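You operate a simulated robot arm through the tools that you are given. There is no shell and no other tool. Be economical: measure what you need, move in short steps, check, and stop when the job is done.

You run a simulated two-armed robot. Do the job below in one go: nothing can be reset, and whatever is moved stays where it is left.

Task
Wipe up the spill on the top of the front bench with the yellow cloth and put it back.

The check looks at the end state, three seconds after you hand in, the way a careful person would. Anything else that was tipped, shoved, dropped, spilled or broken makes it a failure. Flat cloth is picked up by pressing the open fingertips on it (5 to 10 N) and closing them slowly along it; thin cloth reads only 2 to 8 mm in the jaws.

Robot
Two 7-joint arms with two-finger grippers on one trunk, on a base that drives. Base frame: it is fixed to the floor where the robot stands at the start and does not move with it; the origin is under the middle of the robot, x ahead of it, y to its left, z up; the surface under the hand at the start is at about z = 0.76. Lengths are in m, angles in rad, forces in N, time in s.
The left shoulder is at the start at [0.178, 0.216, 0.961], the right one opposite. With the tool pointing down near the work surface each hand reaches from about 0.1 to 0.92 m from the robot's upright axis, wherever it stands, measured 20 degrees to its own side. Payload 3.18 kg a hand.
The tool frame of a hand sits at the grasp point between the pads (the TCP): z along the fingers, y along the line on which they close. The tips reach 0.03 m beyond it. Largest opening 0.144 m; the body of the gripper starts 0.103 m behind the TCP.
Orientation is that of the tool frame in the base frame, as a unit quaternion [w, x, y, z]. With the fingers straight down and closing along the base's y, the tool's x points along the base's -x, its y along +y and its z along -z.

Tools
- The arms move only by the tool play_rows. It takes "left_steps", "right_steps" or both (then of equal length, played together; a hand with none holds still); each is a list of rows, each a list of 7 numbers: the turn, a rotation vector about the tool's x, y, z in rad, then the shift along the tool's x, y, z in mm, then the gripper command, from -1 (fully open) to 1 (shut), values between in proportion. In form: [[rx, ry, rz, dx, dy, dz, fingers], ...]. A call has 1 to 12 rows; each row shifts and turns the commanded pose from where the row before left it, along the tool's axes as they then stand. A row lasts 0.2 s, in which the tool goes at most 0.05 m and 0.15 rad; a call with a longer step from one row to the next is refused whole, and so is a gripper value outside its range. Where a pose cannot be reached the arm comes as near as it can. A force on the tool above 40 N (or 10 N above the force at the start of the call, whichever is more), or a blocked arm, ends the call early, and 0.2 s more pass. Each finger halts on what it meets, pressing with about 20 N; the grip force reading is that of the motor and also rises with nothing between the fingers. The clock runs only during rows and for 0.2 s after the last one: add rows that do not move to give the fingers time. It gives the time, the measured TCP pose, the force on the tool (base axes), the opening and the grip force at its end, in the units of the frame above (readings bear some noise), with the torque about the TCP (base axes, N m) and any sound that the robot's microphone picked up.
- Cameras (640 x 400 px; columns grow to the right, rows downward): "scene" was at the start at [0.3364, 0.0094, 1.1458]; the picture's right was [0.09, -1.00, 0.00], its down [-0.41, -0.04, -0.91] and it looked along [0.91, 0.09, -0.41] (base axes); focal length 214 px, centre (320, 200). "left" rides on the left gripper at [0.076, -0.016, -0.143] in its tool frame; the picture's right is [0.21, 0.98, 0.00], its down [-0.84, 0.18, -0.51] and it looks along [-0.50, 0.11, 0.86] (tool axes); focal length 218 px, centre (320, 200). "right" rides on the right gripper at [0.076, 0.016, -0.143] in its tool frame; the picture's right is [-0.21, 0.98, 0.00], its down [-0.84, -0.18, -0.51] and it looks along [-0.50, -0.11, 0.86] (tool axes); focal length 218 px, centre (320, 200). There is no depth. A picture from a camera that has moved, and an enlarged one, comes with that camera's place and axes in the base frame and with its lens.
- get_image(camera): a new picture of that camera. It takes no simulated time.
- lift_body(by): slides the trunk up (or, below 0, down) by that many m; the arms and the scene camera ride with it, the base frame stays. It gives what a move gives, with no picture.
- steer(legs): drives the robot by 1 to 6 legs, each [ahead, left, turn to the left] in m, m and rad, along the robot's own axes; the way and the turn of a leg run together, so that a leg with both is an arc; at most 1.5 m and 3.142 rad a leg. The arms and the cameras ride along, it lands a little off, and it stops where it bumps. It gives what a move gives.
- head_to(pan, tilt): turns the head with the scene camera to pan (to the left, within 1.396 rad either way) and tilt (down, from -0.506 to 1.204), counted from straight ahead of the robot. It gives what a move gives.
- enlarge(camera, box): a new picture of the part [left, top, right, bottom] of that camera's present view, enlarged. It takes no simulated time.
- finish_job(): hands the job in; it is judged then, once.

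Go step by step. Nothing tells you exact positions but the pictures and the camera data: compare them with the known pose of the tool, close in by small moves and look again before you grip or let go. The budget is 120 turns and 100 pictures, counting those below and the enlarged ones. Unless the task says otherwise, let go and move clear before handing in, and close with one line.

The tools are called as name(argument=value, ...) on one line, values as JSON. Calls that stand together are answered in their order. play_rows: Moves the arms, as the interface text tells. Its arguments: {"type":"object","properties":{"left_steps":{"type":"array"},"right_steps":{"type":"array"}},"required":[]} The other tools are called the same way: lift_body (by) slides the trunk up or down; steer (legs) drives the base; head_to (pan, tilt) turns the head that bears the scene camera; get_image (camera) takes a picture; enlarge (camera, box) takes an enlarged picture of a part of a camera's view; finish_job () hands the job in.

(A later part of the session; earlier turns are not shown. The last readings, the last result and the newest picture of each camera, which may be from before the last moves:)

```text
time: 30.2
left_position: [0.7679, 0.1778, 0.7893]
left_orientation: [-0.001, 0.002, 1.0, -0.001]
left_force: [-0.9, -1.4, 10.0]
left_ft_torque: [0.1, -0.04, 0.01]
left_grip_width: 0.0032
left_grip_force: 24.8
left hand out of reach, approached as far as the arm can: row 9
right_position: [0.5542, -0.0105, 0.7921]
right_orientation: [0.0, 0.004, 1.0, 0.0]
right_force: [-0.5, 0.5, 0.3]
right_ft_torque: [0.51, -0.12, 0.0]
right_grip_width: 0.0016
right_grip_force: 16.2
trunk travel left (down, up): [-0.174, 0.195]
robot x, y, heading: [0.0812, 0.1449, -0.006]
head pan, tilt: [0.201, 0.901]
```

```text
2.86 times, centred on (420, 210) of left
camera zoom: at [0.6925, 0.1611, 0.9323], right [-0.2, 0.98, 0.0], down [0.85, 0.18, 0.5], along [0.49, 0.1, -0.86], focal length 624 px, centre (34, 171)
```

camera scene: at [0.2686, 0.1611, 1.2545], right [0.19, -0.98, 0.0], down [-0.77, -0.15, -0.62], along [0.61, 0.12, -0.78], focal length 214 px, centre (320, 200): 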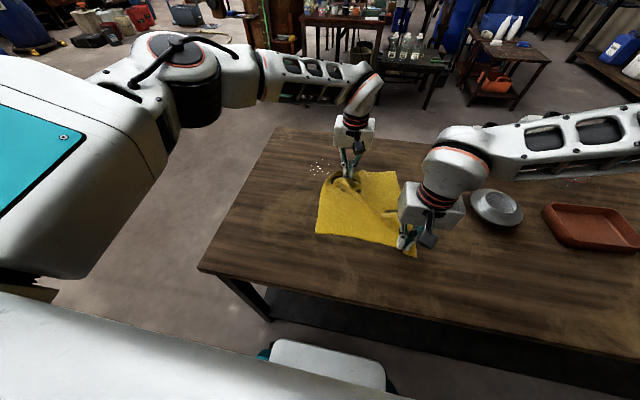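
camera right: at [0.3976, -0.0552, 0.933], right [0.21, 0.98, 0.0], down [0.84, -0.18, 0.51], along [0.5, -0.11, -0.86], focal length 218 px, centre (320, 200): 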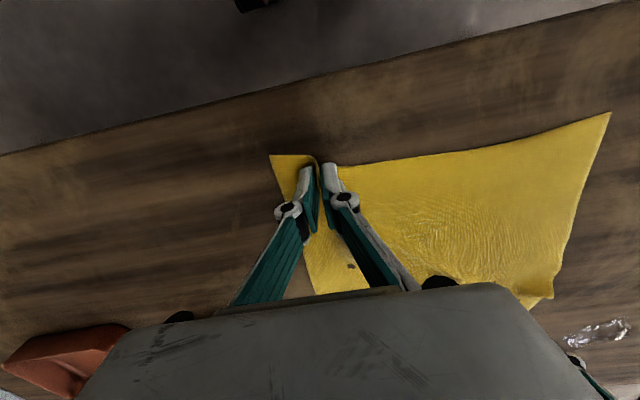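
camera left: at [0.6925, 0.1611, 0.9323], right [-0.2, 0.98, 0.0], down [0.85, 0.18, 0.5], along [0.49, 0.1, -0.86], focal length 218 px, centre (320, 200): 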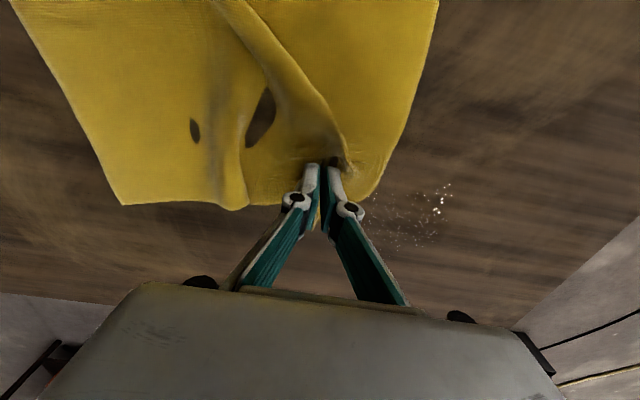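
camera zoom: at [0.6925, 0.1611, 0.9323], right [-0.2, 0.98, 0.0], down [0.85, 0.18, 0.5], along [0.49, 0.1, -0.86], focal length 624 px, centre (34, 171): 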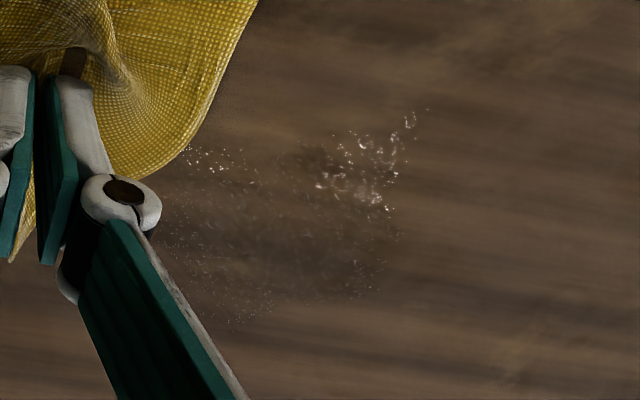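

Fine droplets remain. I add strokes along x at y≈0.29, 0.27, 0.25 and 0.23.

play_rows(left_steps=[[0, 0, 0, 10, 40, 0, 1], [0, 0, 0, 15, 40, 0, 1], [0, 0, 0, 10, 35, 0, 1], [0, 0, 0, -25, 0, 0, 1], [0, 0, 0, -25, 0, 0, 1], [0, 0, 0, -25, 0, 0, 1], [0, 0, 0, -20, 0, 0, 1], [0, 0, 0, 0, -16, 0, 1], [0, 0, 0, 25, 0, 0, 1], [0, 0, 0, 25, 0, 0, 1], [0, 0, 0, 25, 0, 0, 1], [0, 0, 0, 20, 0, 0, 1]], right_steps=[[0, 0, 0, 10, 40, 0, 1], [0, 0, 0, 15, 40, 0, 1], [0, 0, 0, 10, 35, 0, 1], [0, 0, 0, -25, 0, 0, 1], [0, 0, 0, -25, 0, 0, 1], [0, 0, 0, -25, 0, 0, 1], [0, 0, 0, -20, 0, 0, 1], [0, 0, 0, 0, -16, 0, 1], [0, 0, 0, 25, 0, 0, 1], [0, 0, 0, 25, 0, 0, 1], [0, 0, 0, 25, 0, 0, 1], [0, 0, 0, 20, 0, 0, 1]])

play_rows(left_steps=[[0, 0, 0, 0, -16, 0, 1], [0, 0, 0, -25, 0, 0, 1], [0, 0, 0, -25, 0, 0, 1], [0, 0, 0, -25, 0, 0, 1], [0, 0, 0, -20, 0, 0, 1], [0, 0, 0, 0, -16, 0, 1], [0, 0, 0, 25, 0, 0, 1], [0, 0, 0, 25, 0, 0, 1], [0, 0, 0, 25, 0, 0, 1], [0, 0, 0, 10, 0, 0, 1], [0, 0, 0, 0, 0, 0, 1]], right_steps=[[0, 0, 0, 0, -16, 0, 1], [0, 0, 0, -25, 0, 0, 1], [0, 0, 0, -25, 0, 0, 1], [0, 0, 0, -25, 0, 0, 1], [0, 0, 0, -20, 0, 0, 1], [0, 0, 0, 0, -16, 0, 1], [0, 0, 0, 25, 0, 0, 1], [0, 0, 0, 25, 0, 0, 1], [0, 0, 0, 25, 0, 0, 1], [0, 0, 0, 10, 0, 0, 1], [0, 0, 0, 0, 0, 0, 1]])

play_rows(left_steps=[[0, 0, 0, 0, -20, 0, 1], [0, 0, 0, 0, -20, 0, 1], [0, 0, 0, 0, -20, 0, 1], [0, 0, 0, 0, 0, 0, 1]], right_steps=[[0, 0, 0, 0, -20, 0, 1], [0, 0, 0, 0, -20, 0, 1], [0, 0, 0, 0, -20, 0, 1], [0, 0, 0, 0, 0, 0, 1]])

get_image(camera="left")

enlarge(camera="scene", box=[220, 120, 440, 280])

```text
time: 32.8
left_position: [0.7337, 0.2728, 0.7907]
left_orientation: [0.001, 0.002, 1.0, 0.001]
left_force: [-0.1, -0.7, 1.5]
left_ft_torque: [0.0, -0.05, -0.03]
left_grip_width: 0.0016
left_grip_force: 15.5
right_position: [0.5211, 0.09, 0.7891]
right_orientation: [0.001, 0.004, 1.0, -0.001]
right_force: [-0.2, 0.1, 0.3]
right_ft_torque: [0.1, -0.01, -0.02]
right_grip_width: 0.0038
right_grip_force: 16.9
trunk travel left (down, up): [-0.174, 0.195]
robot x, y, heading: [0.0797, 0.1467, -0.006]
head pan, tilt: [0.201, 0.901]
```

```text
time: 35.2
left_position: [0.7446, 0.2426, 0.7895]
left_orientation: [0.0, 0.002, 1.0, 0.0]
left_force: [0.1, 0.1, -1.1]
left_ft_torque: [-0.04, 0.03, 0.0]
left_grip_width: 0.0017
left_grip_force: 18.0
right_position: [0.5322, 0.0578, 0.7891]
right_orientation: [-0.001, 0.004, 1.0, -0.002]
right_force: [-0.3, -0.2, -3.3]
right_ft_torque: [0.13, -0.04, 0.03]
right_grip_width: 0.0017
right_grip_force: 16.2
trunk travel left (down, up): [-0.174, 0.195]
robot x, y, heading: [0.0798, 0.1493, -0.01]
head pan, tilt: [0.201, 0.901]
```

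```text
time: 36.2
left_position: [0.7439, 0.1839, 0.791]
left_orientation: [0.0, 0.001, 1.0, 0.0]
left_force: [0.0, 1.4, 0.6]
left_ft_torque: [0.03, 0.0, 0.0]
left_grip_width: 0.0049
left_grip_force: 21.9
right_position: [0.531, -0.0037, 0.7897]
right_orientation: [0.0, 0.003, 1.0, -0.001]
right_force: [0.6, 1.2, -0.9]
right_ft_torque: [-0.11, 0.03, -0.04]
right_grip_width: 0.0045
right_grip_force: 25.1
trunk travel left (down, up): [-0.174, 0.195]
robot x, y, heading: [0.0814, 0.1478, -0.009]
head pan, tilt: [0.201, 0.901]
```

```text
70 pictures are left
camera left: at [0.668, 0.1683, 0.9341], right [-0.21, 0.98, 0.0], down [0.84, 0.18, 0.51], along [0.5, 0.1, -0.86], focal length 218 px, centre (320, 200)
```

left: 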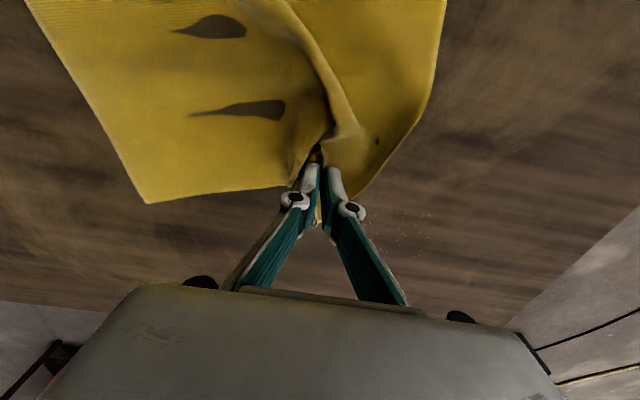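

```text
2.50 times, centred on (330, 200) of scene
camera zoom: at [0.2703, 0.1621, 1.2541], right [0.2, -0.98, 0.0], down [-0.77, -0.15, -0.62], along [0.61, 0.12, -0.78], focal length 536 px, centre (295, 200)
```

zoom: 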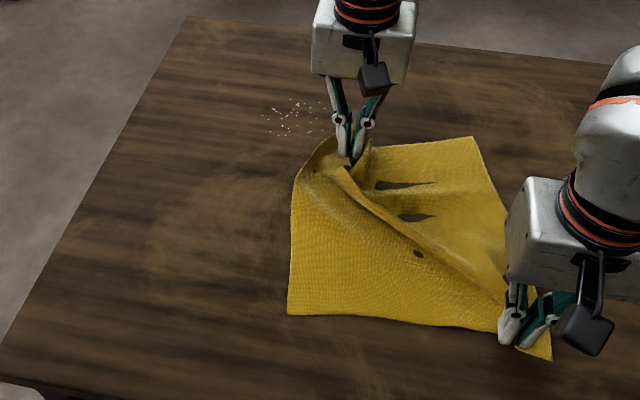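

enlarge(camera="left", box=[340, 160, 480, 280])

```text
3.33 times, centred on (410, 220) of left
camera zoom: at [0.668, 0.1683, 0.9341], right [-0.21, 0.98, 0.0], down [0.84, 0.18, 0.51], along [0.5, 0.1, -0.86], focal length 728 px, centre (20, 133)
```

zoom: 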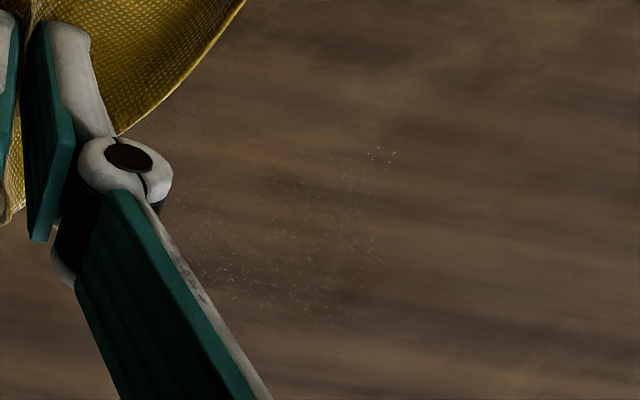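

Almost clean, with only a faint mist of droplets left. I press 1.5 mm more and do one more full serpentine over the area.

play_rows(left_steps=[[0, 0, 0, -11, 30, 1, 1], [0, 0, 0, 0, 35, 0.5, 1], [0, 0, 0, 0, 35, 0, 1], [0, 0, 0, 0, 38, 0, 1], [0, 0, 0, -15, 0, 0, 1], [0, 0, 0, 0, -35, 0, 1], [0, 0, 0, 0, -35, 0, 1], [0, 0, 0, 0, -35, 0, 1], [0, 0, 0, -15, 0, 0, 1], [0, 0, 0, 0, 35, 0, 1], [0, 0, 0, 0, 35, 0, 1], [0, 0, 0, 0, 35, 0, 1]], right_steps=[[0, 0, 0, -11, 30, 0, 1], [0, 0, 0, 0, 35, 0, 1], [0, 0, 0, 0, 35, 0, 1], [0, 0, 0, 0, 38, 0, 1], [0, 0, 0, -15, 0, 0, 1], [0, 0, 0, 0, -35, 0, 1], [0, 0, 0, 0, -35, 0, 1], [0, 0, 0, 0, -35, 0, 1], [0, 0, 0, -15, 0, 0, 1], [0, 0, 0, 0, 35, 0, 1], [0, 0, 0, 0, 35, 0, 1], [0, 0, 0, 0, 35, 0, 1]])

play_rows(left_steps=[[0, 0, 0, -15, 0, 0, 1], [0, 0, 0, 0, -35, 0, 1], [0, 0, 0, 0, -35, 0, 1], [0, 0, 0, 0, -35, 0, 1], [0, 0, 0, -15, 0, 0, 1], [0, 0, 0, 0, 35, 0, 1], [0, 0, 0, 0, 35, 0, 1], [0, 0, 0, 0, 35, 0, 1], [0, 0, 0, -10, 0, 0, 1], [0, 0, 0, 0, -35, 0, 1], [0, 0, 0, 0, -35, 0, 1], [0, 0, 0, 0, -35, 0, 1]], right_steps=[[0, 0, 0, -15, 0, 0, 1], [0, 0, 0, 0, -35, 0, 1], [0, 0, 0, 0, -35, 0, 1], [0, 0, 0, 0, -35, 0, 1], [0, 0, 0, -15, 0, 0, 1], [0, 0, 0, 0, 35, 0, 1], [0, 0, 0, 0, 35, 0, 1], [0, 0, 0, 0, 35, 0, 1], [0, 0, 0, -10, 0, 0, 1], [0, 0, 0, 0, -35, 0, 1], [0, 0, 0, 0, -35, 0, 1], [0, 0, 0, 0, -35, 0, 1]])

play_rows(left_steps=[[0, 0, 0, 20, -20, -1, 1], [0, 0, 0, 20, -20, 0, 1], [0, 0, 0, 20, -10, 0, 1], [0, 0, 0, 0, 0, 0, 1]], right_steps=[[0, 0, 0, 20, -20, 0, 1], [0, 0, 0, 20, -20, 0, 1], [0, 0, 0, 20, -10, 0, 1], [0, 0, 0, 0, 0, 0, 1]])

get_image(camera="left")

enlarge(camera="left", box=[340, 160, 480, 280])

enlarge(camera="scene", box=[220, 120, 440, 280])

```text
time: 38.8
left_position: [0.7835, 0.3241, 0.7895]
left_orientation: [0.001, 0.002, 1.0, 0.0]
left_force: [0.1, 1.4, 8.4]
left_ft_torque: [0.02, -0.04, 0.03]
left_grip_width: 0.0011
left_grip_force: 18.8
right_position: [0.5729, 0.137, 0.7941]
right_orientation: [0.0, 0.003, 1.0, -0.001]
right_force: [-0.1, 0.6, -1.0]
right_ft_torque: [-0.07, -0.01, 0.02]
right_grip_width: 0.0044
right_grip_force: 19.4
trunk travel left (down, up): [-0.174, 0.195]
robot x, y, heading: [0.0758, 0.1469, -0.001]
head pan, tilt: [0.201, 0.901]
```

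```text
time: 41.4
left_position: [0.8246, 0.2121, 0.7896]
left_orientation: [-0.001, 0.003, 1.0, 0.0]
left_force: [-0.7, -1.0, 3.3]
left_ft_torque: [-0.01, -0.03, 0.0]
left_grip_width: 0.0033
left_grip_force: 25.6
right_position: [0.6116, 0.0295, 0.7934]
right_orientation: [0.001, 0.003, 1.0, 0.0]
right_force: [-0.9, 0.0, -1.7]
right_ft_torque: [-0.02, 0.02, -0.01]
right_grip_width: 0.0019
right_grip_force: 18.4
trunk travel left (down, up): [-0.174, 0.195]
robot x, y, heading: [0.0776, 0.1476, -0.002]
head pan, tilt: [0.201, 0.901]
```

```text
time: 42.4
left_position: [0.7635, 0.1668, 0.7909]
left_orientation: [0.0, 0.002, 1.0, -0.001]
left_force: [-0.1, 0.0, 1.4]
left_ft_torque: [0.03, -0.01, 0.04]
left_grip_width: 0.0036
left_grip_force: 16.3
right_position: [0.5529, -0.0203, 0.7924]
right_orientation: [0.0, 0.004, 1.0, 0.0]
right_force: [-0.3, -0.2, -0.6]
right_ft_torque: [-0.07, 0.04, 0.0]
right_grip_width: 0.0044
right_grip_force: 16.5
trunk travel left (down, up): [-0.174, 0.195]
robot x, y, heading: [0.0805, 0.149, -0.009]
head pan, tilt: [0.201, 0.901]
```

```text
67 pictures are left
camera left: at [0.6869, 0.1501, 0.9333], right [-0.21, 0.98, 0.0], down [0.84, 0.18, 0.51], along [0.5, 0.1, -0.86], focal length 218 px, centre (320, 200)
```

left: 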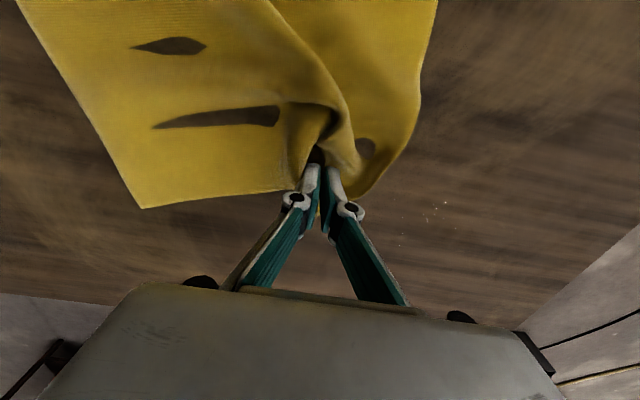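

```text
3.33 times, centred on (410, 220) of left
camera zoom: at [0.6869, 0.1501, 0.9333], right [-0.21, 0.98, 0.0], down [0.84, 0.18, 0.51], along [0.5, 0.1, -0.86], focal length 728 px, centre (20, 133)
```

zoom: 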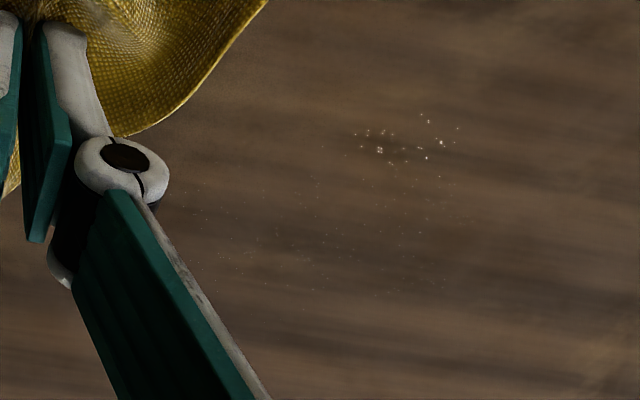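

```text
2.50 times, centred on (330, 200) of scene
camera zoom: at [0.2705, 0.1618, 1.2541], right [0.19, -0.98, 0.0], down [-0.77, -0.15, -0.62], along [0.61, 0.12, -0.78], focal length 536 px, centre (295, 200)
```

zoom: 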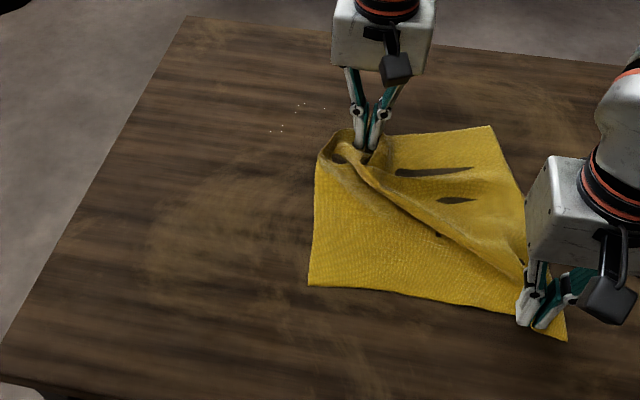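

Just a few droplets remain around (0.765, 0.28). I press and rub there with a fine pitch, then sweep the rest again.

play_rows(left_steps=[[0, 0, 0, 10, 40, 0.5, 1], [0, 0, 0, 10, 35, 0.8, 1], [0, 0, 0, 0, 40, 0, 1], [0, 0, 0, 0, 40, 0, 1], [0, 0, 0, -8, 0, 0, 1], [0, 0, 0, 0, -40, 0, 1], [0, 0, 0, 0, -40, 0, 1], [0, 0, 0, -8, 0, 0, 1], [0, 0, 0, 0, 40, 0, 1], [0, 0, 0, 0, 40, 0, 1], [0, 0, 0, -8, 0, 0, 1], [0, 0, 0, 0, -40, 0, 1]], right_steps=[[0, 0, 0, 10, 40, 0, 1], [0, 0, 0, 10, 35, 0, 1], [0, 0, 0, 0, 40, 0, 1], [0, 0, 0, 0, 40, 0, 1], [0, 0, 0, -8, 0, 0, 1], [0, 0, 0, 0, -40, 0, 1], [0, 0, 0, 0, -40, 0, 1], [0, 0, 0, -8, 0, 0, 1], [0, 0, 0, 0, 40, 0, 1], [0, 0, 0, 0, 40, 0, 1], [0, 0, 0, -8, 0, 0, 1], [0, 0, 0, 0, -40, 0, 1]])

play_rows(left_steps=[[0, 0, 0, 0, -40, 0, 1], [0, 0, 0, -8, 0, 0, 1], [0, 0, 0, 0, 40, 0, 1], [0, 0, 0, 0, 40, 0, 1], [0, 0, 0, -8, 0, 0, 1], [0, 0, 0, 0, -40, 0, 1], [0, 0, 0, 0, -40, 0, 1], [0, 0, 0, -10, 0, 0, 1], [0, 0, 0, 0, 40, 0, 1], [0, 0, 0, 0, 40, 0, 1], [0, 0, 0, -10, 0, 0, 1], [0, 0, 0, 0, -40, 0, 1]], right_steps=[[0, 0, 0, 0, -40, 0, 1], [0, 0, 0, -8, 0, 0, 1], [0, 0, 0, 0, 40, 0, 1], [0, 0, 0, 0, 40, 0, 1], [0, 0, 0, -8, 0, 0, 1], [0, 0, 0, 0, -40, 0, 1], [0, 0, 0, 0, -40, 0, 1], [0, 0, 0, -10, 0, 0, 1], [0, 0, 0, 0, 40, 0, 1], [0, 0, 0, 0, 40, 0, 1], [0, 0, 0, -10, 0, 0, 1], [0, 0, 0, 0, -40, 0, 1]])

play_rows(left_steps=[[0, 0, 0, 0, -40, 0, 1], [0, 0, 0, 20, -25, -0.5, 1], [0, 0, 0, 20, -25, 0, 1], [0, 0, 0, 20, -25, 0, 1], [0, 0, 0, 0, 0, 0, 1]], right_steps=[[0, 0, 0, 0, -40, 0, 1], [0, 0, 0, 20, -25, 0, 1], [0, 0, 0, 20, -25, 0, 1], [0, 0, 0, 20, -25, 0, 1], [0, 0, 0, 0, 0, 0, 1]])

get_image(camera="left")

enlarge(camera="left", box=[340, 160, 480, 280])

enlarge(camera="scene", box=[220, 120, 440, 280])

```text
time: 45.0
left_position: [0.7692, 0.2775, 0.7888]
left_orientation: [0.001, 0.003, 1.0, -0.001]
left_force: [-0.2, 1.2, 2.5]
left_ft_torque: [0.09, -0.01, -0.04]
left_grip_width: 0.0031
left_grip_force: 16.6
right_position: [0.5561, 0.0905, 0.7931]
right_orientation: [0.0, 0.003, 1.0, 0.001]
right_force: [0.2, 0.1, 0.8]
right_ft_torque: [-0.05, 0.05, -0.03]
right_grip_width: 0.0038
right_grip_force: 25.8
trunk travel left (down, up): [-0.174, 0.195]
robot x, y, heading: [0.0765, 0.1483, -0.005]
head pan, tilt: [0.201, 0.901]
```

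```text
time: 47.6
left_position: [0.8043, 0.2803, 0.7879]
left_orientation: [0.002, 0.003, 1.0, 0.0]
left_force: [-0.6, -0.9, 9.6]
left_ft_torque: [0.25, 0.11, 0.03]
left_grip_width: 0.0054
left_grip_force: 23.8
right_position: [0.5943, 0.0942, 0.7927]
right_orientation: [0.0, 0.003, 1.0, -0.001]
right_force: [0.0, 0.6, 0.7]
right_ft_torque: [-0.07, 0.01, 0.02]
right_grip_width: 0.0038
right_grip_force: 26.6
trunk travel left (down, up): [-0.174, 0.195]
robot x, y, heading: [0.0783, 0.1503, -0.006]
head pan, tilt: [0.201, 0.901]
```

```text
time: 48.8
left_position: [0.7413, 0.1651, 0.7899]
left_orientation: [-0.002, 0.003, 1.0, -0.001]
left_force: [0.0, -1.0, 5.5]
left_ft_torque: [0.09, 0.03, 0.03]
left_grip_width: 0.0046
left_grip_force: 20.7
right_position: [0.5309, -0.0191, 0.7918]
right_orientation: [-0.001, 0.004, 1.0, -0.001]
right_force: [0.2, -0.1, 1.2]
right_ft_torque: [-0.22, 0.05, 0.0]
right_grip_width: 0.0026
right_grip_force: 22.0
trunk travel left (down, up): [-0.174, 0.195]
robot x, y, heading: [0.0803, 0.1466, -0.007]
head pan, tilt: [0.201, 0.901]
```

```text
64 pictures are left
camera left: at [0.6653, 0.1496, 0.9322], right [-0.2, 0.98, 0.0], down [0.84, 0.18, 0.51], along [0.5, 0.1, -0.86], focal length 218 px, centre (320, 200)
```

left: 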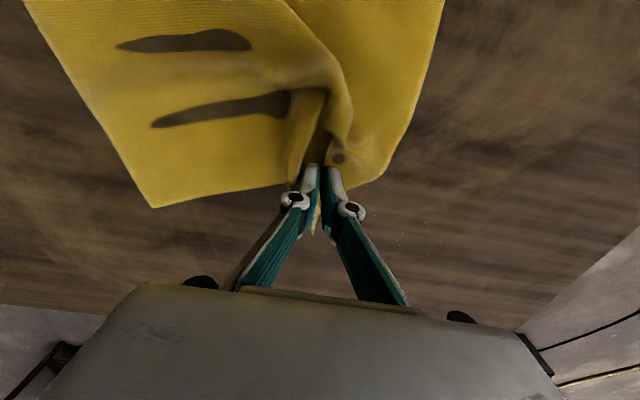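

```text
3.33 times, centred on (410, 220) of left
camera zoom: at [0.6653, 0.1496, 0.9322], right [-0.2, 0.98, 0.0], down [0.84, 0.18, 0.51], along [0.5, 0.1, -0.86], focal length 728 px, centre (20, 133)
```

zoom: 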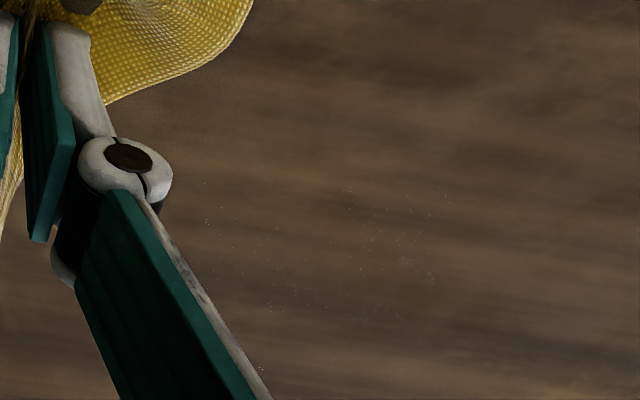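

```text
2.50 times, centred on (330, 200) of scene
camera zoom: at [0.2695, 0.1618, 1.2542], right [0.19, -0.98, 0.0], down [-0.77, -0.15, -0.62], along [0.61, 0.12, -0.78], focal length 536 px, centre (295, 200)
```

zoom: 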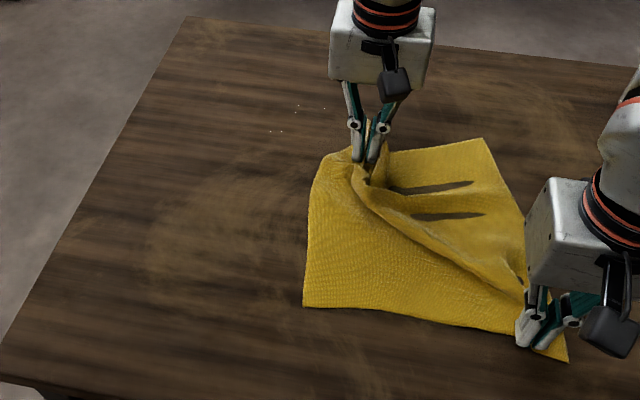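

Only the faintest traces are left. One more full serpentine to be thorough.

play_rows(left_steps=[[0, 0, 0, 0, 45, 0.6, 1], [0, 0, 0, 0, 45, 0, 1], [0, 0, 0, 0, 45, 0, 1], [0, 0, 0, 0, 30, 0, 1], [0, 0, 0, -12, 0, 0, 1], [0, 0, 0, 0, -45, 0, 1], [0, 0, 0, 0, -45, 0, 1], [0, 0, 0, -12, 0, 0, 1], [0, 0, 0, 0, 45, 0, 1], [0, 0, 0, 0, 45, 0, 1], [0, 0, 0, -12, 0, 0, 1], [0, 0, 0, 0, -45, 0, 1]], right_steps=[[0, 0, 0, 0, 45, 0, 1], [0, 0, 0, 0, 45, 0, 1], [0, 0, 0, 0, 45, 0, 1], [0, 0, 0, 0, 30, 0, 1], [0, 0, 0, -12, 0, 0, 1], [0, 0, 0, 0, -45, 0, 1], [0, 0, 0, 0, -45, 0, 1], [0, 0, 0, -12, 0, 0, 1], [0, 0, 0, 0, 45, 0, 1], [0, 0, 0, 0, 45, 0, 1], [0, 0, 0, -12, 0, 0, 1], [0, 0, 0, 0, -45, 0, 1]])

play_rows(left_steps=[[0, 0, 0, 0, -45, 0, 1], [0, 0, 0, -12, 0, 0, 1], [0, 0, 0, 0, 45, 0, 1], [0, 0, 0, 0, 45, 0, 1], [0, 0, 0, -12, 0, 0, 1], [0, 0, 0, 0, -45, 0, 1], [0, 0, 0, 0, -45, 0, 1], [0, 0, 0, -12, 0, 0, 1], [0, 0, 0, 0, 45, 0, 1], [0, 0, 0, 0, 45, 0, 1], [0, 0, 0, -10, 0, 0, 1], [0, 0, 0, 0, -45, 0, 1]], right_steps=[[0, 0, 0, 0, -45, 0, 1], [0, 0, 0, -12, 0, 0, 1], [0, 0, 0, 0, 45, 0, 1], [0, 0, 0, 0, 45, 0, 1], [0, 0, 0, -12, 0, 0, 1], [0, 0, 0, 0, -45, 0, 1], [0, 0, 0, 0, -45, 0, 1], [0, 0, 0, -12, 0, 0, 1], [0, 0, 0, 0, 45, 0, 1], [0, 0, 0, 0, 45, 0, 1], [0, 0, 0, -10, 0, 0, 1], [0, 0, 0, 0, -45, 0, 1]])

play_rows(left_steps=[[0, 0, 0, 0, -40, 0, 1], [0, 0, 0, 20, -25, -0.5, 1], [0, 0, 0, 20, -25, -0.5, 1], [0, 0, 0, 20, -25, 0, 1], [0, 0, 0, 0, 0, 0, 1]], right_steps=[[0, 0, 0, 0, -40, 0, 1], [0, 0, 0, 20, -25, 0, 1], [0, 0, 0, 20, -25, 0, 1], [0, 0, 0, 20, -25, 0, 1], [0, 0, 0, 0, 0, 0, 1]])

enlarge(camera="left", box=[340, 160, 480, 280])

enlarge(camera="scene", box=[220, 120, 440, 280])

```text
time: 51.4
left_position: [0.7813, 0.2837, 0.7936]
left_orientation: [0.001, 0.002, 1.0, 0.0]
left_force: [-0.7, 3.2, 0.2]
left_ft_torque: [0.3, 0.01, -0.03]
left_grip_width: 0.0046
left_grip_force: 21.5
right_position: [0.5699, 0.0986, 0.7886]
right_orientation: [0.0, 0.004, 1.0, 0.001]
right_force: [1.0, -8.2, 22.3]
right_ft_torque: [-0.18, -0.47, 0.0]
right_grip_width: 0.0009
right_grip_force: 16.1
trunk travel left (down, up): [-0.174, 0.195]
robot x, y, heading: [0.083, 0.1463, -0.005]
head pan, tilt: [0.201, 0.901]
```

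```text
time: 54.0
left_position: [0.8264, 0.2819, 0.7903]
left_orientation: [-0.001, 0.002, 1.0, 0.0]
left_force: [-0.6, -2.0, 3.1]
left_ft_torque: [-0.12, 0.11, -0.02]
left_grip_width: 0.0015
left_grip_force: 15.3
right_position: [0.6159, 0.0982, 0.7915]
right_orientation: [0.001, 0.003, 1.0, 0.0]
right_force: [1.1, 0.2, -0.6]
right_ft_torque: [0.03, -0.02, 0.02]
right_grip_width: 0.005
right_grip_force: 21.5
trunk travel left (down, up): [-0.174, 0.195]
robot x, y, heading: [0.0796, 0.1463, -0.001]
head pan, tilt: [0.201, 0.901]
```

```text
time: 55.2
left_position: [0.7652, 0.1712, 0.7891]
left_orientation: [0.001, 0.001, 1.0, -0.001]
left_force: [0.6, -1.8, 6.6]
left_ft_torque: [-0.07, 0.05, 0.03]
left_grip_width: 0.0033
left_grip_force: 15.5
right_position: [0.5529, -0.0151, 0.792]
right_orientation: [0.001, 0.004, 1.0, -0.001]
right_force: [-0.4, 0.2, 0.9]
right_ft_torque: [0.04, -0.02, -0.05]
right_grip_width: 0.0036
right_grip_force: 17.0
trunk travel left (down, up): [-0.174, 0.195]
robot x, y, heading: [0.0808, 0.1472, -0.007]
head pan, tilt: [0.201, 0.901]
```

```text
3.33 times, centred on (410, 220) of left
camera zoom: at [0.6894, 0.1549, 0.9319], right [-0.21, 0.98, 0.0], down [0.84, 0.18, 0.51], along [0.5, 0.1, -0.86], focal length 728 px, centre (20, 133)
```

zoom: 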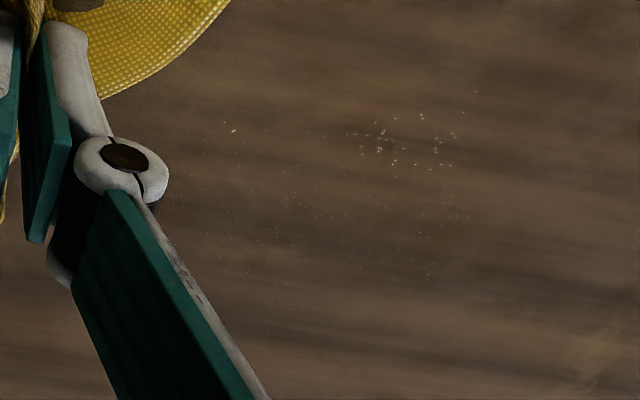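

```text
2.50 times, centred on (330, 200) of scene
camera zoom: at [0.2691, 0.162, 1.2545], right [0.19, -0.98, 0.0], down [-0.77, -0.15, -0.62], along [0.61, 0.12, -0.78], focal length 536 px, centre (295, 200)
```

zoom: 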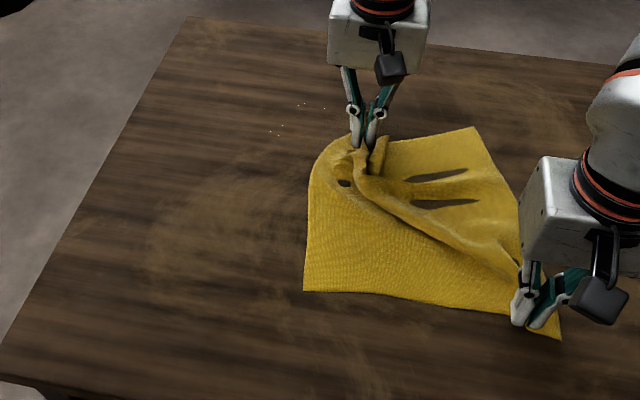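

A few specks persist around (0.75–0.78, 0.22–0.29). I press to about 12 N and rub that strip repeatedly.

play_rows(left_steps=[[0, 0, 0, 25, 30, 0.5, 1], [0, 0, 0, 0, 35, 0.5, 1], [0, 0, 0, 0, 35, 0, 1], [0, 0, 0, 0, 35, 0, 1], [0, 0, 0, -7, 0, 0, 1], [0, 0, 0, 0, -35, 0, 1], [0, 0, 0, 0, -35, 0, 1], [0, 0, 0, 0, -35, 0, 1], [0, 0, 0, -7, 0, 0, 1], [0, 0, 0, 0, 35, 0, 1], [0, 0, 0, 0, 35, 0, 1], [0, 0, 0, 0, 35, 0, 1]], right_steps=[[0, 0, 0, 25, 30, 0, 1], [0, 0, 0, 0, 35, 0, 1], [0, 0, 0, 0, 35, 0, 1], [0, 0, 0, 0, 35, 0, 1], [0, 0, 0, -7, 0, 0, 1], [0, 0, 0, 0, -35, 0, 1], [0, 0, 0, 0, -35, 0, 1], [0, 0, 0, 0, -35, 0, 1], [0, 0, 0, -7, 0, 0, 1], [0, 0, 0, 0, 35, 0, 1], [0, 0, 0, 0, 35, 0, 1], [0, 0, 0, 0, 35, 0, 1]])

play_rows(left_steps=[[0, 0, 0, -7, 0, 0, 1], [0, 0, 0, 0, -35, 0, 1], [0, 0, 0, 0, -35, 0, 1], [0, 0, 0, 0, -35, 0, 1], [0, 0, 0, -7, 0, 0, 1], [0, 0, 0, 0, 35, 0, 1], [0, 0, 0, 0, 35, 0, 1], [0, 0, 0, 0, 35, 0, 1], [0, 0, 0, -7, 0, 0, 1], [0, 0, 0, 0, -35, 0, 1], [0, 0, 0, 0, -35, 0, 1], [0, 0, 0, 0, -35, 0, 1]], right_steps=[[0, 0, 0, -7, 0, 0, 1], [0, 0, 0, 0, -35, 0, 1], [0, 0, 0, 0, -35, 0, 1], [0, 0, 0, 0, -35, 0, 1], [0, 0, 0, -7, 0, 0, 1], [0, 0, 0, 0, 35, 0, 1], [0, 0, 0, 0, 35, 0, 1], [0, 0, 0, 0, 35, 0, 1], [0, 0, 0, -7, 0, 0, 1], [0, 0, 0, 0, -35, 0, 1], [0, 0, 0, 0, -35, 0, 1], [0, 0, 0, 0, -35, 0, 1]])

play_rows(left_steps=[[0, 0, 0, 7, -25, 0, 1], [0, 0, 0, 7, -10, -0.5, 1], [0, 0, 0, 0, 0, 0, 1]], right_steps=[[0, 0, 0, 7, -25, 0, 1], [0, 0, 0, 7, -10, 0, 1], [0, 0, 0, 0, 0, 0, 1]])

enlarge(camera="left", box=[340, 160, 480, 280])

enlarge(camera="scene", box=[220, 120, 440, 280])

```text
time: 57.8
left_position: [0.759, 0.3083, 0.7883]
left_orientation: [0.001, 0.0, 1.0, -0.001]
left_force: [1.0, 0.8, 6.2]
left_ft_torque: [0.02, 0.12, -0.01]
left_grip_width: 0.0044
left_grip_force: 25.4
right_position: [0.542, 0.1238, 0.7926]
right_orientation: [0.0, 0.003, 1.0, -0.001]
right_force: [-0.9, 1.1, 0.3]
right_ft_torque: [-0.08, 0.0, 0.01]
right_grip_width: 0.0038
right_grip_force: 17.6
trunk travel left (down, up): [-0.174, 0.195]
robot x, y, heading: [0.0796, 0.1494, -0.003]
head pan, tilt: [0.201, 0.901]
```

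```text
time: 60.4
left_position: [0.7758, 0.1987, 0.7891]
left_orientation: [0.003, 0.002, 1.0, -0.001]
left_force: [1.1, 2.2, 10.6]
left_ft_torque: [-0.11, 0.1, 0.03]
left_grip_width: 0.0027
left_grip_force: 15.9
right_position: [0.5638, 0.0118, 0.7902]
right_orientation: [0.001, 0.003, 1.0, -0.001]
right_force: [0.2, 1.0, -1.4]
right_ft_torque: [0.01, -0.03, -0.01]
right_grip_width: 0.0041
right_grip_force: 18.5
trunk travel left (down, up): [-0.174, 0.195]
robot x, y, heading: [0.0828, 0.1496, -0.006]
head pan, tilt: [0.201, 0.901]
```

```text
time: 61.2
left_position: [0.7617, 0.1649, 0.7891]
left_orientation: [0.001, 0.002, 1.0, -0.002]
left_force: [-0.1, 3.0, 13.9]
left_ft_torque: [0.26, -0.01, 0.02]
left_grip_width: 0.004
left_grip_force: 20.5
right_position: [0.5488, -0.022, 0.7906]
right_orientation: [0.001, 0.003, 1.0, -0.001]
right_force: [-0.1, -0.2, 1.1]
right_ft_torque: [0.03, -0.03, -0.02]
right_grip_width: 0.0029
right_grip_force: 16.7
trunk travel left (down, up): [-0.174, 0.195]
robot x, y, heading: [0.0821, 0.1497, -0.006]
head pan, tilt: [0.201, 0.901]
```

```text
3.33 times, centred on (410, 220) of left
camera zoom: at [0.6859, 0.1491, 0.9319], right [-0.21, 0.98, 0.0], down [0.84, 0.18, 0.51], along [0.5, 0.1, -0.86], focal length 728 px, centre (20, 133)
```

zoom: 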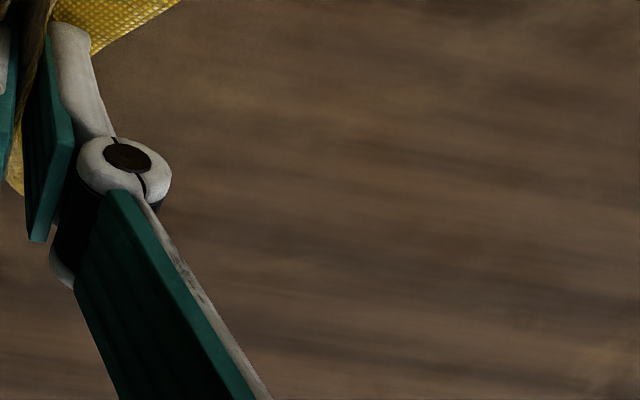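

```text
2.50 times, centred on (330, 200) of scene
camera zoom: at [0.2688, 0.162, 1.2545], right [0.19, -0.98, 0.0], down [-0.77, -0.15, -0.62], along [0.61, 0.12, -0.78], focal length 536 px, centre (295, 200)
```

zoom: 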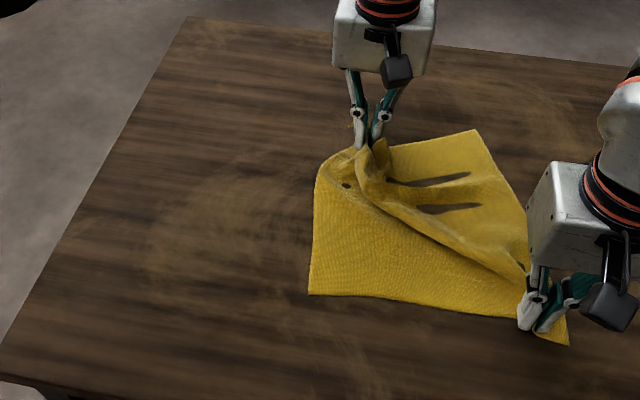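

The bench is clean. Now I slide the cloth back so that each hand returns to its original grip point: left (0.714, 0.128), right (0.473, −0.073).

play_rows(left_steps=[[0, 0, 0, 0, 0, -1.5, 1], [0, 0, 0, 8, -6, 0, 1], [0, 0, 0, 8, -6, 0, 1], [0, 0, 0, 8, -6, 0, 1], [0, 0, 0, 8, -6, 0, 1], [0, 0, 0, 8, -6, 0, 1], [0, 0, 0, 8, -7, 0, 1], [0, 0, 0, 0, 0, 0, 1]], right_steps=[[0, 0, 0, 0, 0, -1, 1], [0, 0, 0, 12.7, -8.5, 0, 1], [0, 0, 0, 12.7, -8.5, 0, 1], [0, 0, 0, 12.7, -8.5, 0, 1], [0, 0, 0, 12.7, -8.5, 0, 1], [0, 0, 0, 12.7, -8.5, 0, 1], [0, 0, 0, 12.7, -8.5, 0, 1], [0, 0, 0, 0, 0, 0, 1]])

get_image(camera="left")

enlarge(camera="scene", box=[220, 120, 500, 320])

```text
time: 63.0
left_position: [0.7131, 0.1278, 0.7909]
left_orientation: [-0.001, 0.002, 1.0, 0.0]
left_force: [-1.1, 0.0, 0.4]
left_ft_torque: [-0.06, 0.01, -0.02]
left_grip_width: 0.0031
left_grip_force: 17.7
right_position: [0.4735, -0.0713, 0.7937]
right_orientation: [0.001, 0.003, 1.0, 0.0]
right_force: [-0.5, 0.1, -1.5]
right_ft_torque: [-0.04, 0.06, -0.01]
right_grip_width: 0.005
right_grip_force: 23.9
trunk travel left (down, up): [-0.174, 0.195]
robot x, y, heading: [0.0826, 0.1453, -0.003]
head pan, tilt: [0.201, 0.901]
```

```text
57 pictures are left
camera left: at [0.6389, 0.1121, 0.9339], right [-0.2, 0.98, 0.0], down [0.84, 0.18, 0.51], along [0.5, 0.1, -0.86], focal length 218 px, centre (320, 200)
```

left: 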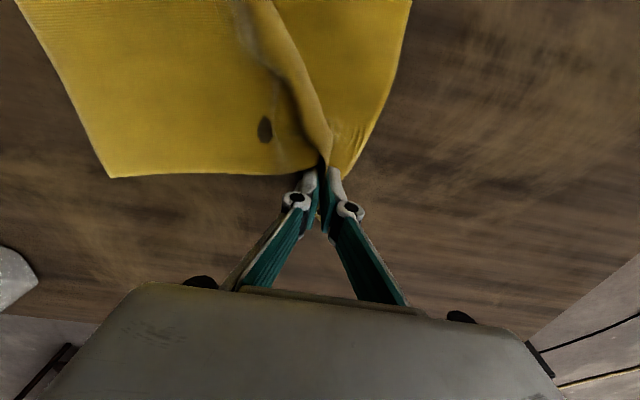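

```text
2.00 times, centred on (360, 220) of scene
camera zoom: at [0.2704, 0.1618, 1.254], right [0.19, -0.98, 0.0], down [-0.77, -0.15, -0.62], along [0.61, 0.12, -0.78], focal length 429 px, centre (240, 160)
```

zoom: 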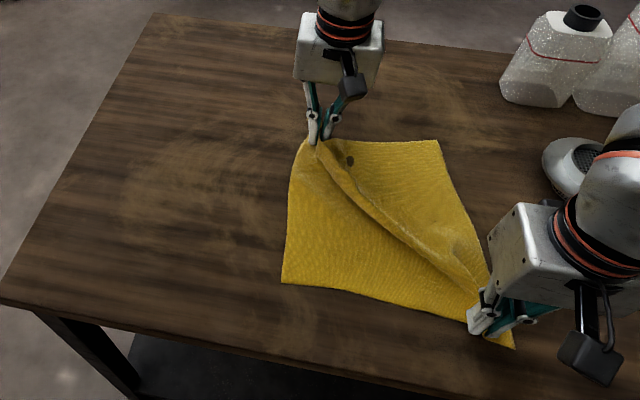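

The cloth is back but has a diagonal ridge. I press lightly and open the fingers slowly to spread the gathered cloth, then rise straight up.

play_rows(left_steps=[[0, 0, 0, 0, 0, 0.8, 1], [0, 0, 0, 0, 0, 0, 0.93], [0, 0, 0, 0, 0, 0, 0.86], [0, 0, 0, 0, 0, 0, 0.76], [0, 0, 0, 0, 0, 0, 0.66], [0, 0, 0, 0, 0, 0, 0.56], [0, 0, 0, 0, 0, 0, 0.46], [0, 0, 0, 0, 0, 0, 0.36], [0, 0, 0, 0, 0, 0, 0.3], [0, 0, 0, 0, 0, -5, 0.3], [0, 0, 0, 0, 0, -30, 0.3], [0, 0, 0, 0, 0, -50, 0.3]], right_steps=[[0, 0, 0, 0, 0, 3, 1], [0, 0, 0, 0, 0, 0, 0.93], [0, 0, 0, 0, 0, 0, 0.86], [0, 0, 0, 0, 0, 0, 0.76], [0, 0, 0, 0, 0, 0, 0.66], [0, 0, 0, 0, 0, 0, 0.56], [0, 0, 0, 0, 0, 0, 0.46], [0, 0, 0, 0, 0, 0, 0.36], [0, 0, 0, 0, 0, 0, 0.3], [0, 0, 0, 0, 0, -5, 0.3], [0, 0, 0, 0, 0, -30, 0.3], [0, 0, 0, 0, 0, -50, 0.3]])

enlarge(camera="scene", box=[220, 120, 500, 320])

get_image(camera="right")

get_image(camera="left")

```text
time: 65.6
left_position: [0.7133, 0.1285, 0.8716]
left_orientation: [0.001, 0.002, 1.0, 0.0]
left_force: [-0.6, -0.7, -0.1]
left_ft_torque: [-0.03, -0.05, 0.0]
left_grip_width: 0.0503
left_grip_force: 0.0
right_position: [0.4705, -0.0711, 0.8749]
right_orientation: [0.0, 0.003, 1.0, -0.001]
right_force: [0.2, -0.2, 0.3]
right_ft_torque: [0.04, -0.04, 0.01]
right_grip_width: 0.0506
right_grip_force: 0.1
trunk travel left (down, up): [-0.174, 0.195]
robot x, y, heading: [0.0778, 0.1466, -0.008]
head pan, tilt: [0.201, 0.901]
```

```text
2.00 times, centred on (360, 220) of scene
camera zoom: at [0.2686, 0.162, 1.2548], right [0.19, -0.98, 0.0], down [-0.77, -0.15, -0.62], along [0.61, 0.12, -0.78], focal length 429 px, centre (240, 160)
```

zoom: 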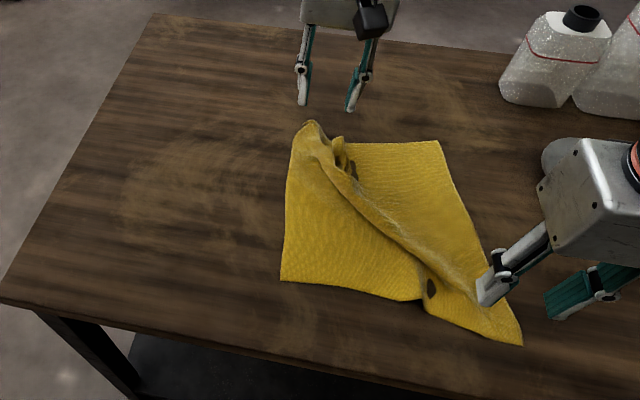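

```text
54 pictures are left
camera right: at [0.3951, -0.0532, 1.0179], right [0.21, 0.98, 0.0], down [0.84, -0.18, 0.51], along [0.5, -0.11, -0.86], focal length 218 px, centre (320, 200)
```

right: 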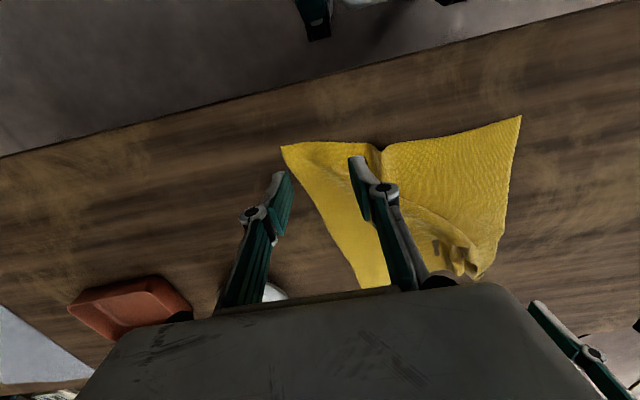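

```text
53 pictures are left
camera left: at [0.6369, 0.1124, 1.0152], right [-0.21, 0.98, 0.0], down [0.84, 0.18, 0.51], along [0.5, 0.1, -0.86], focal length 218 px, centre (320, 200)
```

left: 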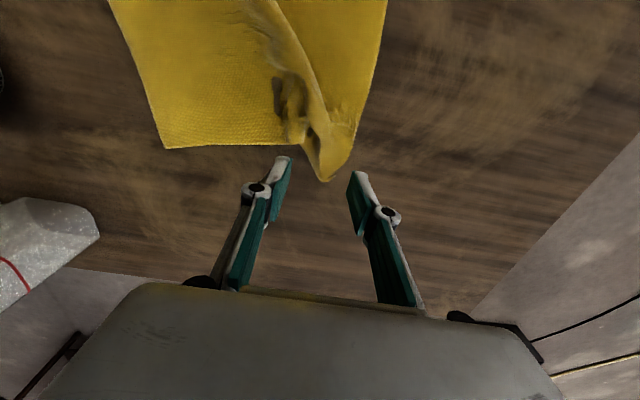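

The ends spread partly. To take out the ridge I pull the other two corners: the right hand goes to the far-right corner near (0.752, −0.055), the left to the near-left corner near (0.485, 0.157). They pass each other well apart.

play_rows(left_steps=[[0, 0, 0, 0, 5, -20, 0.3], [0, 0, 0, 0, 5, -10, 0.3], [0, 0, 0, 30, 0, 0, 0.3], [0, 0, 0, 35, 0, 0, 0.3], [0, 0, 0, 35, 0, 0, 0.3], [0, 0, 0, 35, 0, 0, 0.3], [0, 0, 0, 35, 0, 0, 0.3], [0, 0, 0, 28, -8, 0, 0.3], [0, 0, 0, 0, -8, 20, 0.3], [0, 0, 0, 0, 0, 10, 0.3], [0, 0, 0, 0, 0, 0, 0.3]], right_steps=[[0, 0, 0, 0, -30, -20, 0.3], [0, 0, 0, 0, -30, -10, 0.3], [0, 0, 0, -40, 0, 0, 0.3], [0, 0, 0, -43, 0, 0, 0.3], [0, 0, 0, -43, 0, 0, 0.3], [0, 0, 0, -43, 0, 0, 0.3], [0, 0, 0, -43, 0, 0, 0.3], [0, 0, 0, -41, 30, 0, 0.3], [0, 0, 0, 0, 45, 20, 0.3], [0, 0, 0, 0, 42, 10, 0.3], [0, 0, 0, 0, 0, 0, 0.3]])

get_image(camera="right")

get_image(camera="left")

get_image(camera="scene")

```text
refused: row 8 steps farther than a row can; nothing moved
```

```text
52 pictures are left
camera right: at [0.3951, -0.0532, 1.0179], right [0.21, 0.98, 0.0], down [0.84, -0.18, 0.51], along [0.5, -0.11, -0.86], focal length 218 px, centre (320, 200)
```

right: 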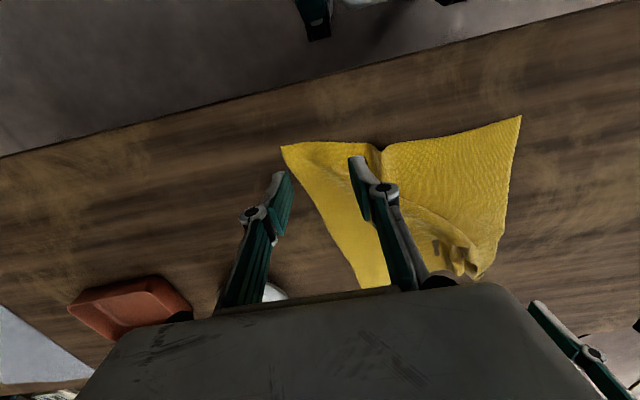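

```text
51 pictures are left
camera left: at [0.6369, 0.1124, 1.0152], right [-0.21, 0.98, 0.0], down [0.84, 0.18, 0.51], along [0.5, 0.1, -0.86], focal length 218 px, centre (320, 200)
```

left: 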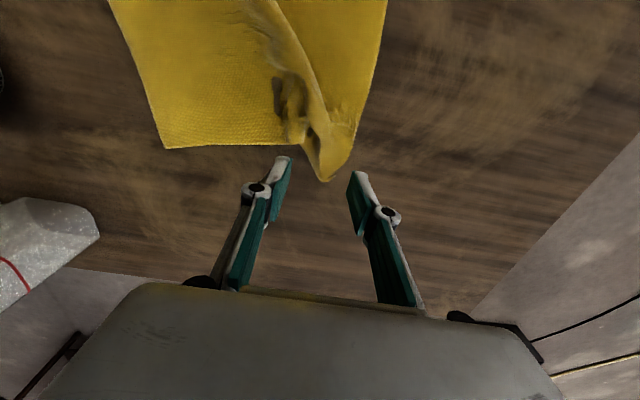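

```text
50 pictures are left
camera scene: at [0.2686, 0.162, 1.2548], right [0.19, -0.98, 0.0], down [-0.77, -0.15, -0.62], along [0.61, 0.12, -0.78], focal length 214 px, centre (320, 200)
```

scene: 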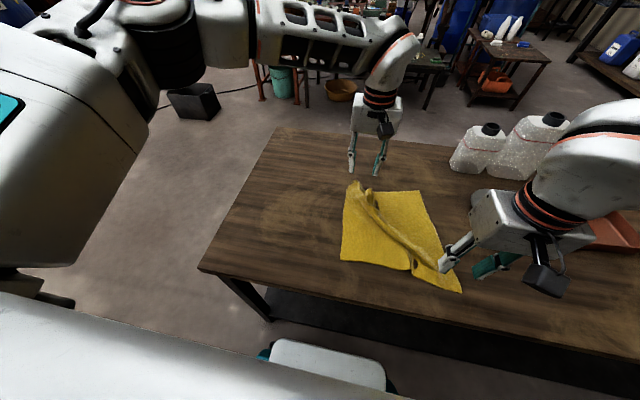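

The call was refused because one row was too long, and nothing moved. I resend it with shorter rows.

play_rows(left_steps=[[0, 0, 0, 0, 5, -20, 0.3], [0, 0, 0, 0, 5, -10, 0.3], [0, 0, 0, 30, 0, 0, 0.3], [0, 0, 0, 35, 0, 0, 0.3], [0, 0, 0, 35, 0, 0, 0.3], [0, 0, 0, 35, 0, 0, 0.3], [0, 0, 0, 35, 0, 0, 0.3], [0, 0, 0, 28, -8, 0, 0.3], [0, 0, 0, 0, -8, 10, 0.3], [0, 0, 0, 0, 0, 10, 0.3], [0, 0, 0, 0, 0, 10, 0.3]], right_steps=[[0, 0, 0, 0, -30, -20, 0.3], [0, 0, 0, 0, -30, -10, 0.3], [0, 0, 0, -42, 0, 0, 0.3], [0, 0, 0, -43, 0, 0, 0.3], [0, 0, 0, -43, 0, 0, 0.3], [0, 0, 0, -43, 0, 0, 0.3], [0, 0, 0, -43, 0, 0, 0.3], [0, 0, 0, -41, 0, 0, 0.3], [0, 0, 0, 0, 40, 10, 0.3], [0, 0, 0, 0, 40, 10, 0.3], [0, 0, 0, 0, 37, 10, 0.3]])

get_image(camera="right")

get_image(camera="left")

get_image(camera="scene")

```text
time: 68.0
left_position: [0.5174, 0.1233, 0.8714]
left_orientation: [0.0, 0.001, 1.0, -0.001]
left_force: [-0.8, 0.7, -0.2]
left_ft_torque: [-0.02, -0.01, -0.01]
left_grip_width: 0.0505
left_grip_force: 0.1
right_position: [0.7295, -0.0097, 0.8746]
right_orientation: [-0.001, 0.004, 1.0, -0.001]
right_force: [-0.4, 0.2, -0.2]
right_ft_torque: [-0.03, 0.03, 0.0]
right_grip_width: 0.0504
right_grip_force: 0.0
trunk travel left (down, up): [-0.174, 0.195]
robot x, y, heading: [0.0826, 0.1457, -0.004]
head pan, tilt: [0.201, 0.901]
```

```text
49 pictures are left
camera right: at [0.654, 0.0077, 1.0181], right [0.22, 0.98, 0.0], down [0.84, -0.18, 0.51], along [0.49, -0.11, -0.86], focal length 218 px, centre (320, 200)
```

right: 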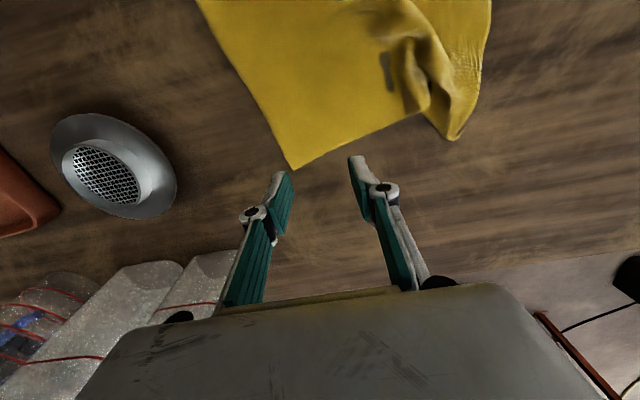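

```text
48 pictures are left
camera left: at [0.4414, 0.1079, 1.0154], right [-0.21, 0.98, 0.0], down [0.84, 0.18, 0.51], along [0.5, 0.1, -0.86], focal length 218 px, centre (320, 200)
```

left: 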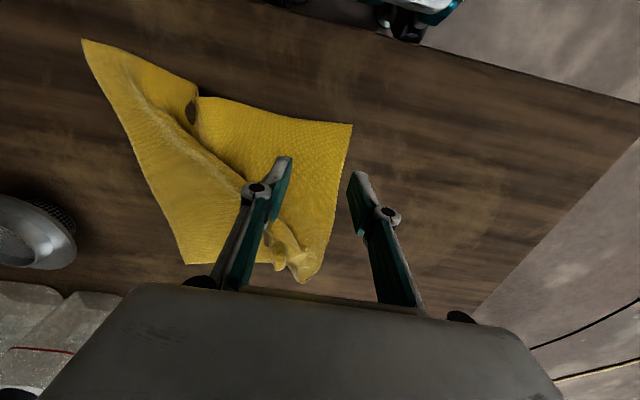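

```text
47 pictures are left
camera scene: at [0.2709, 0.1626, 1.254], right [0.2, -0.98, 0.0], down [-0.77, -0.15, -0.62], along [0.61, 0.12, -0.78], focal length 214 px, centre (320, 200)
```

scene: 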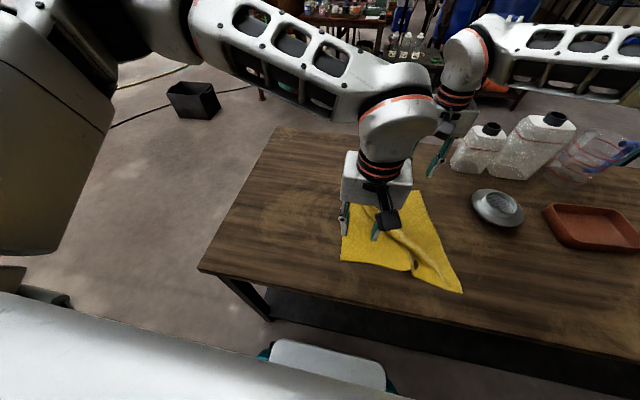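

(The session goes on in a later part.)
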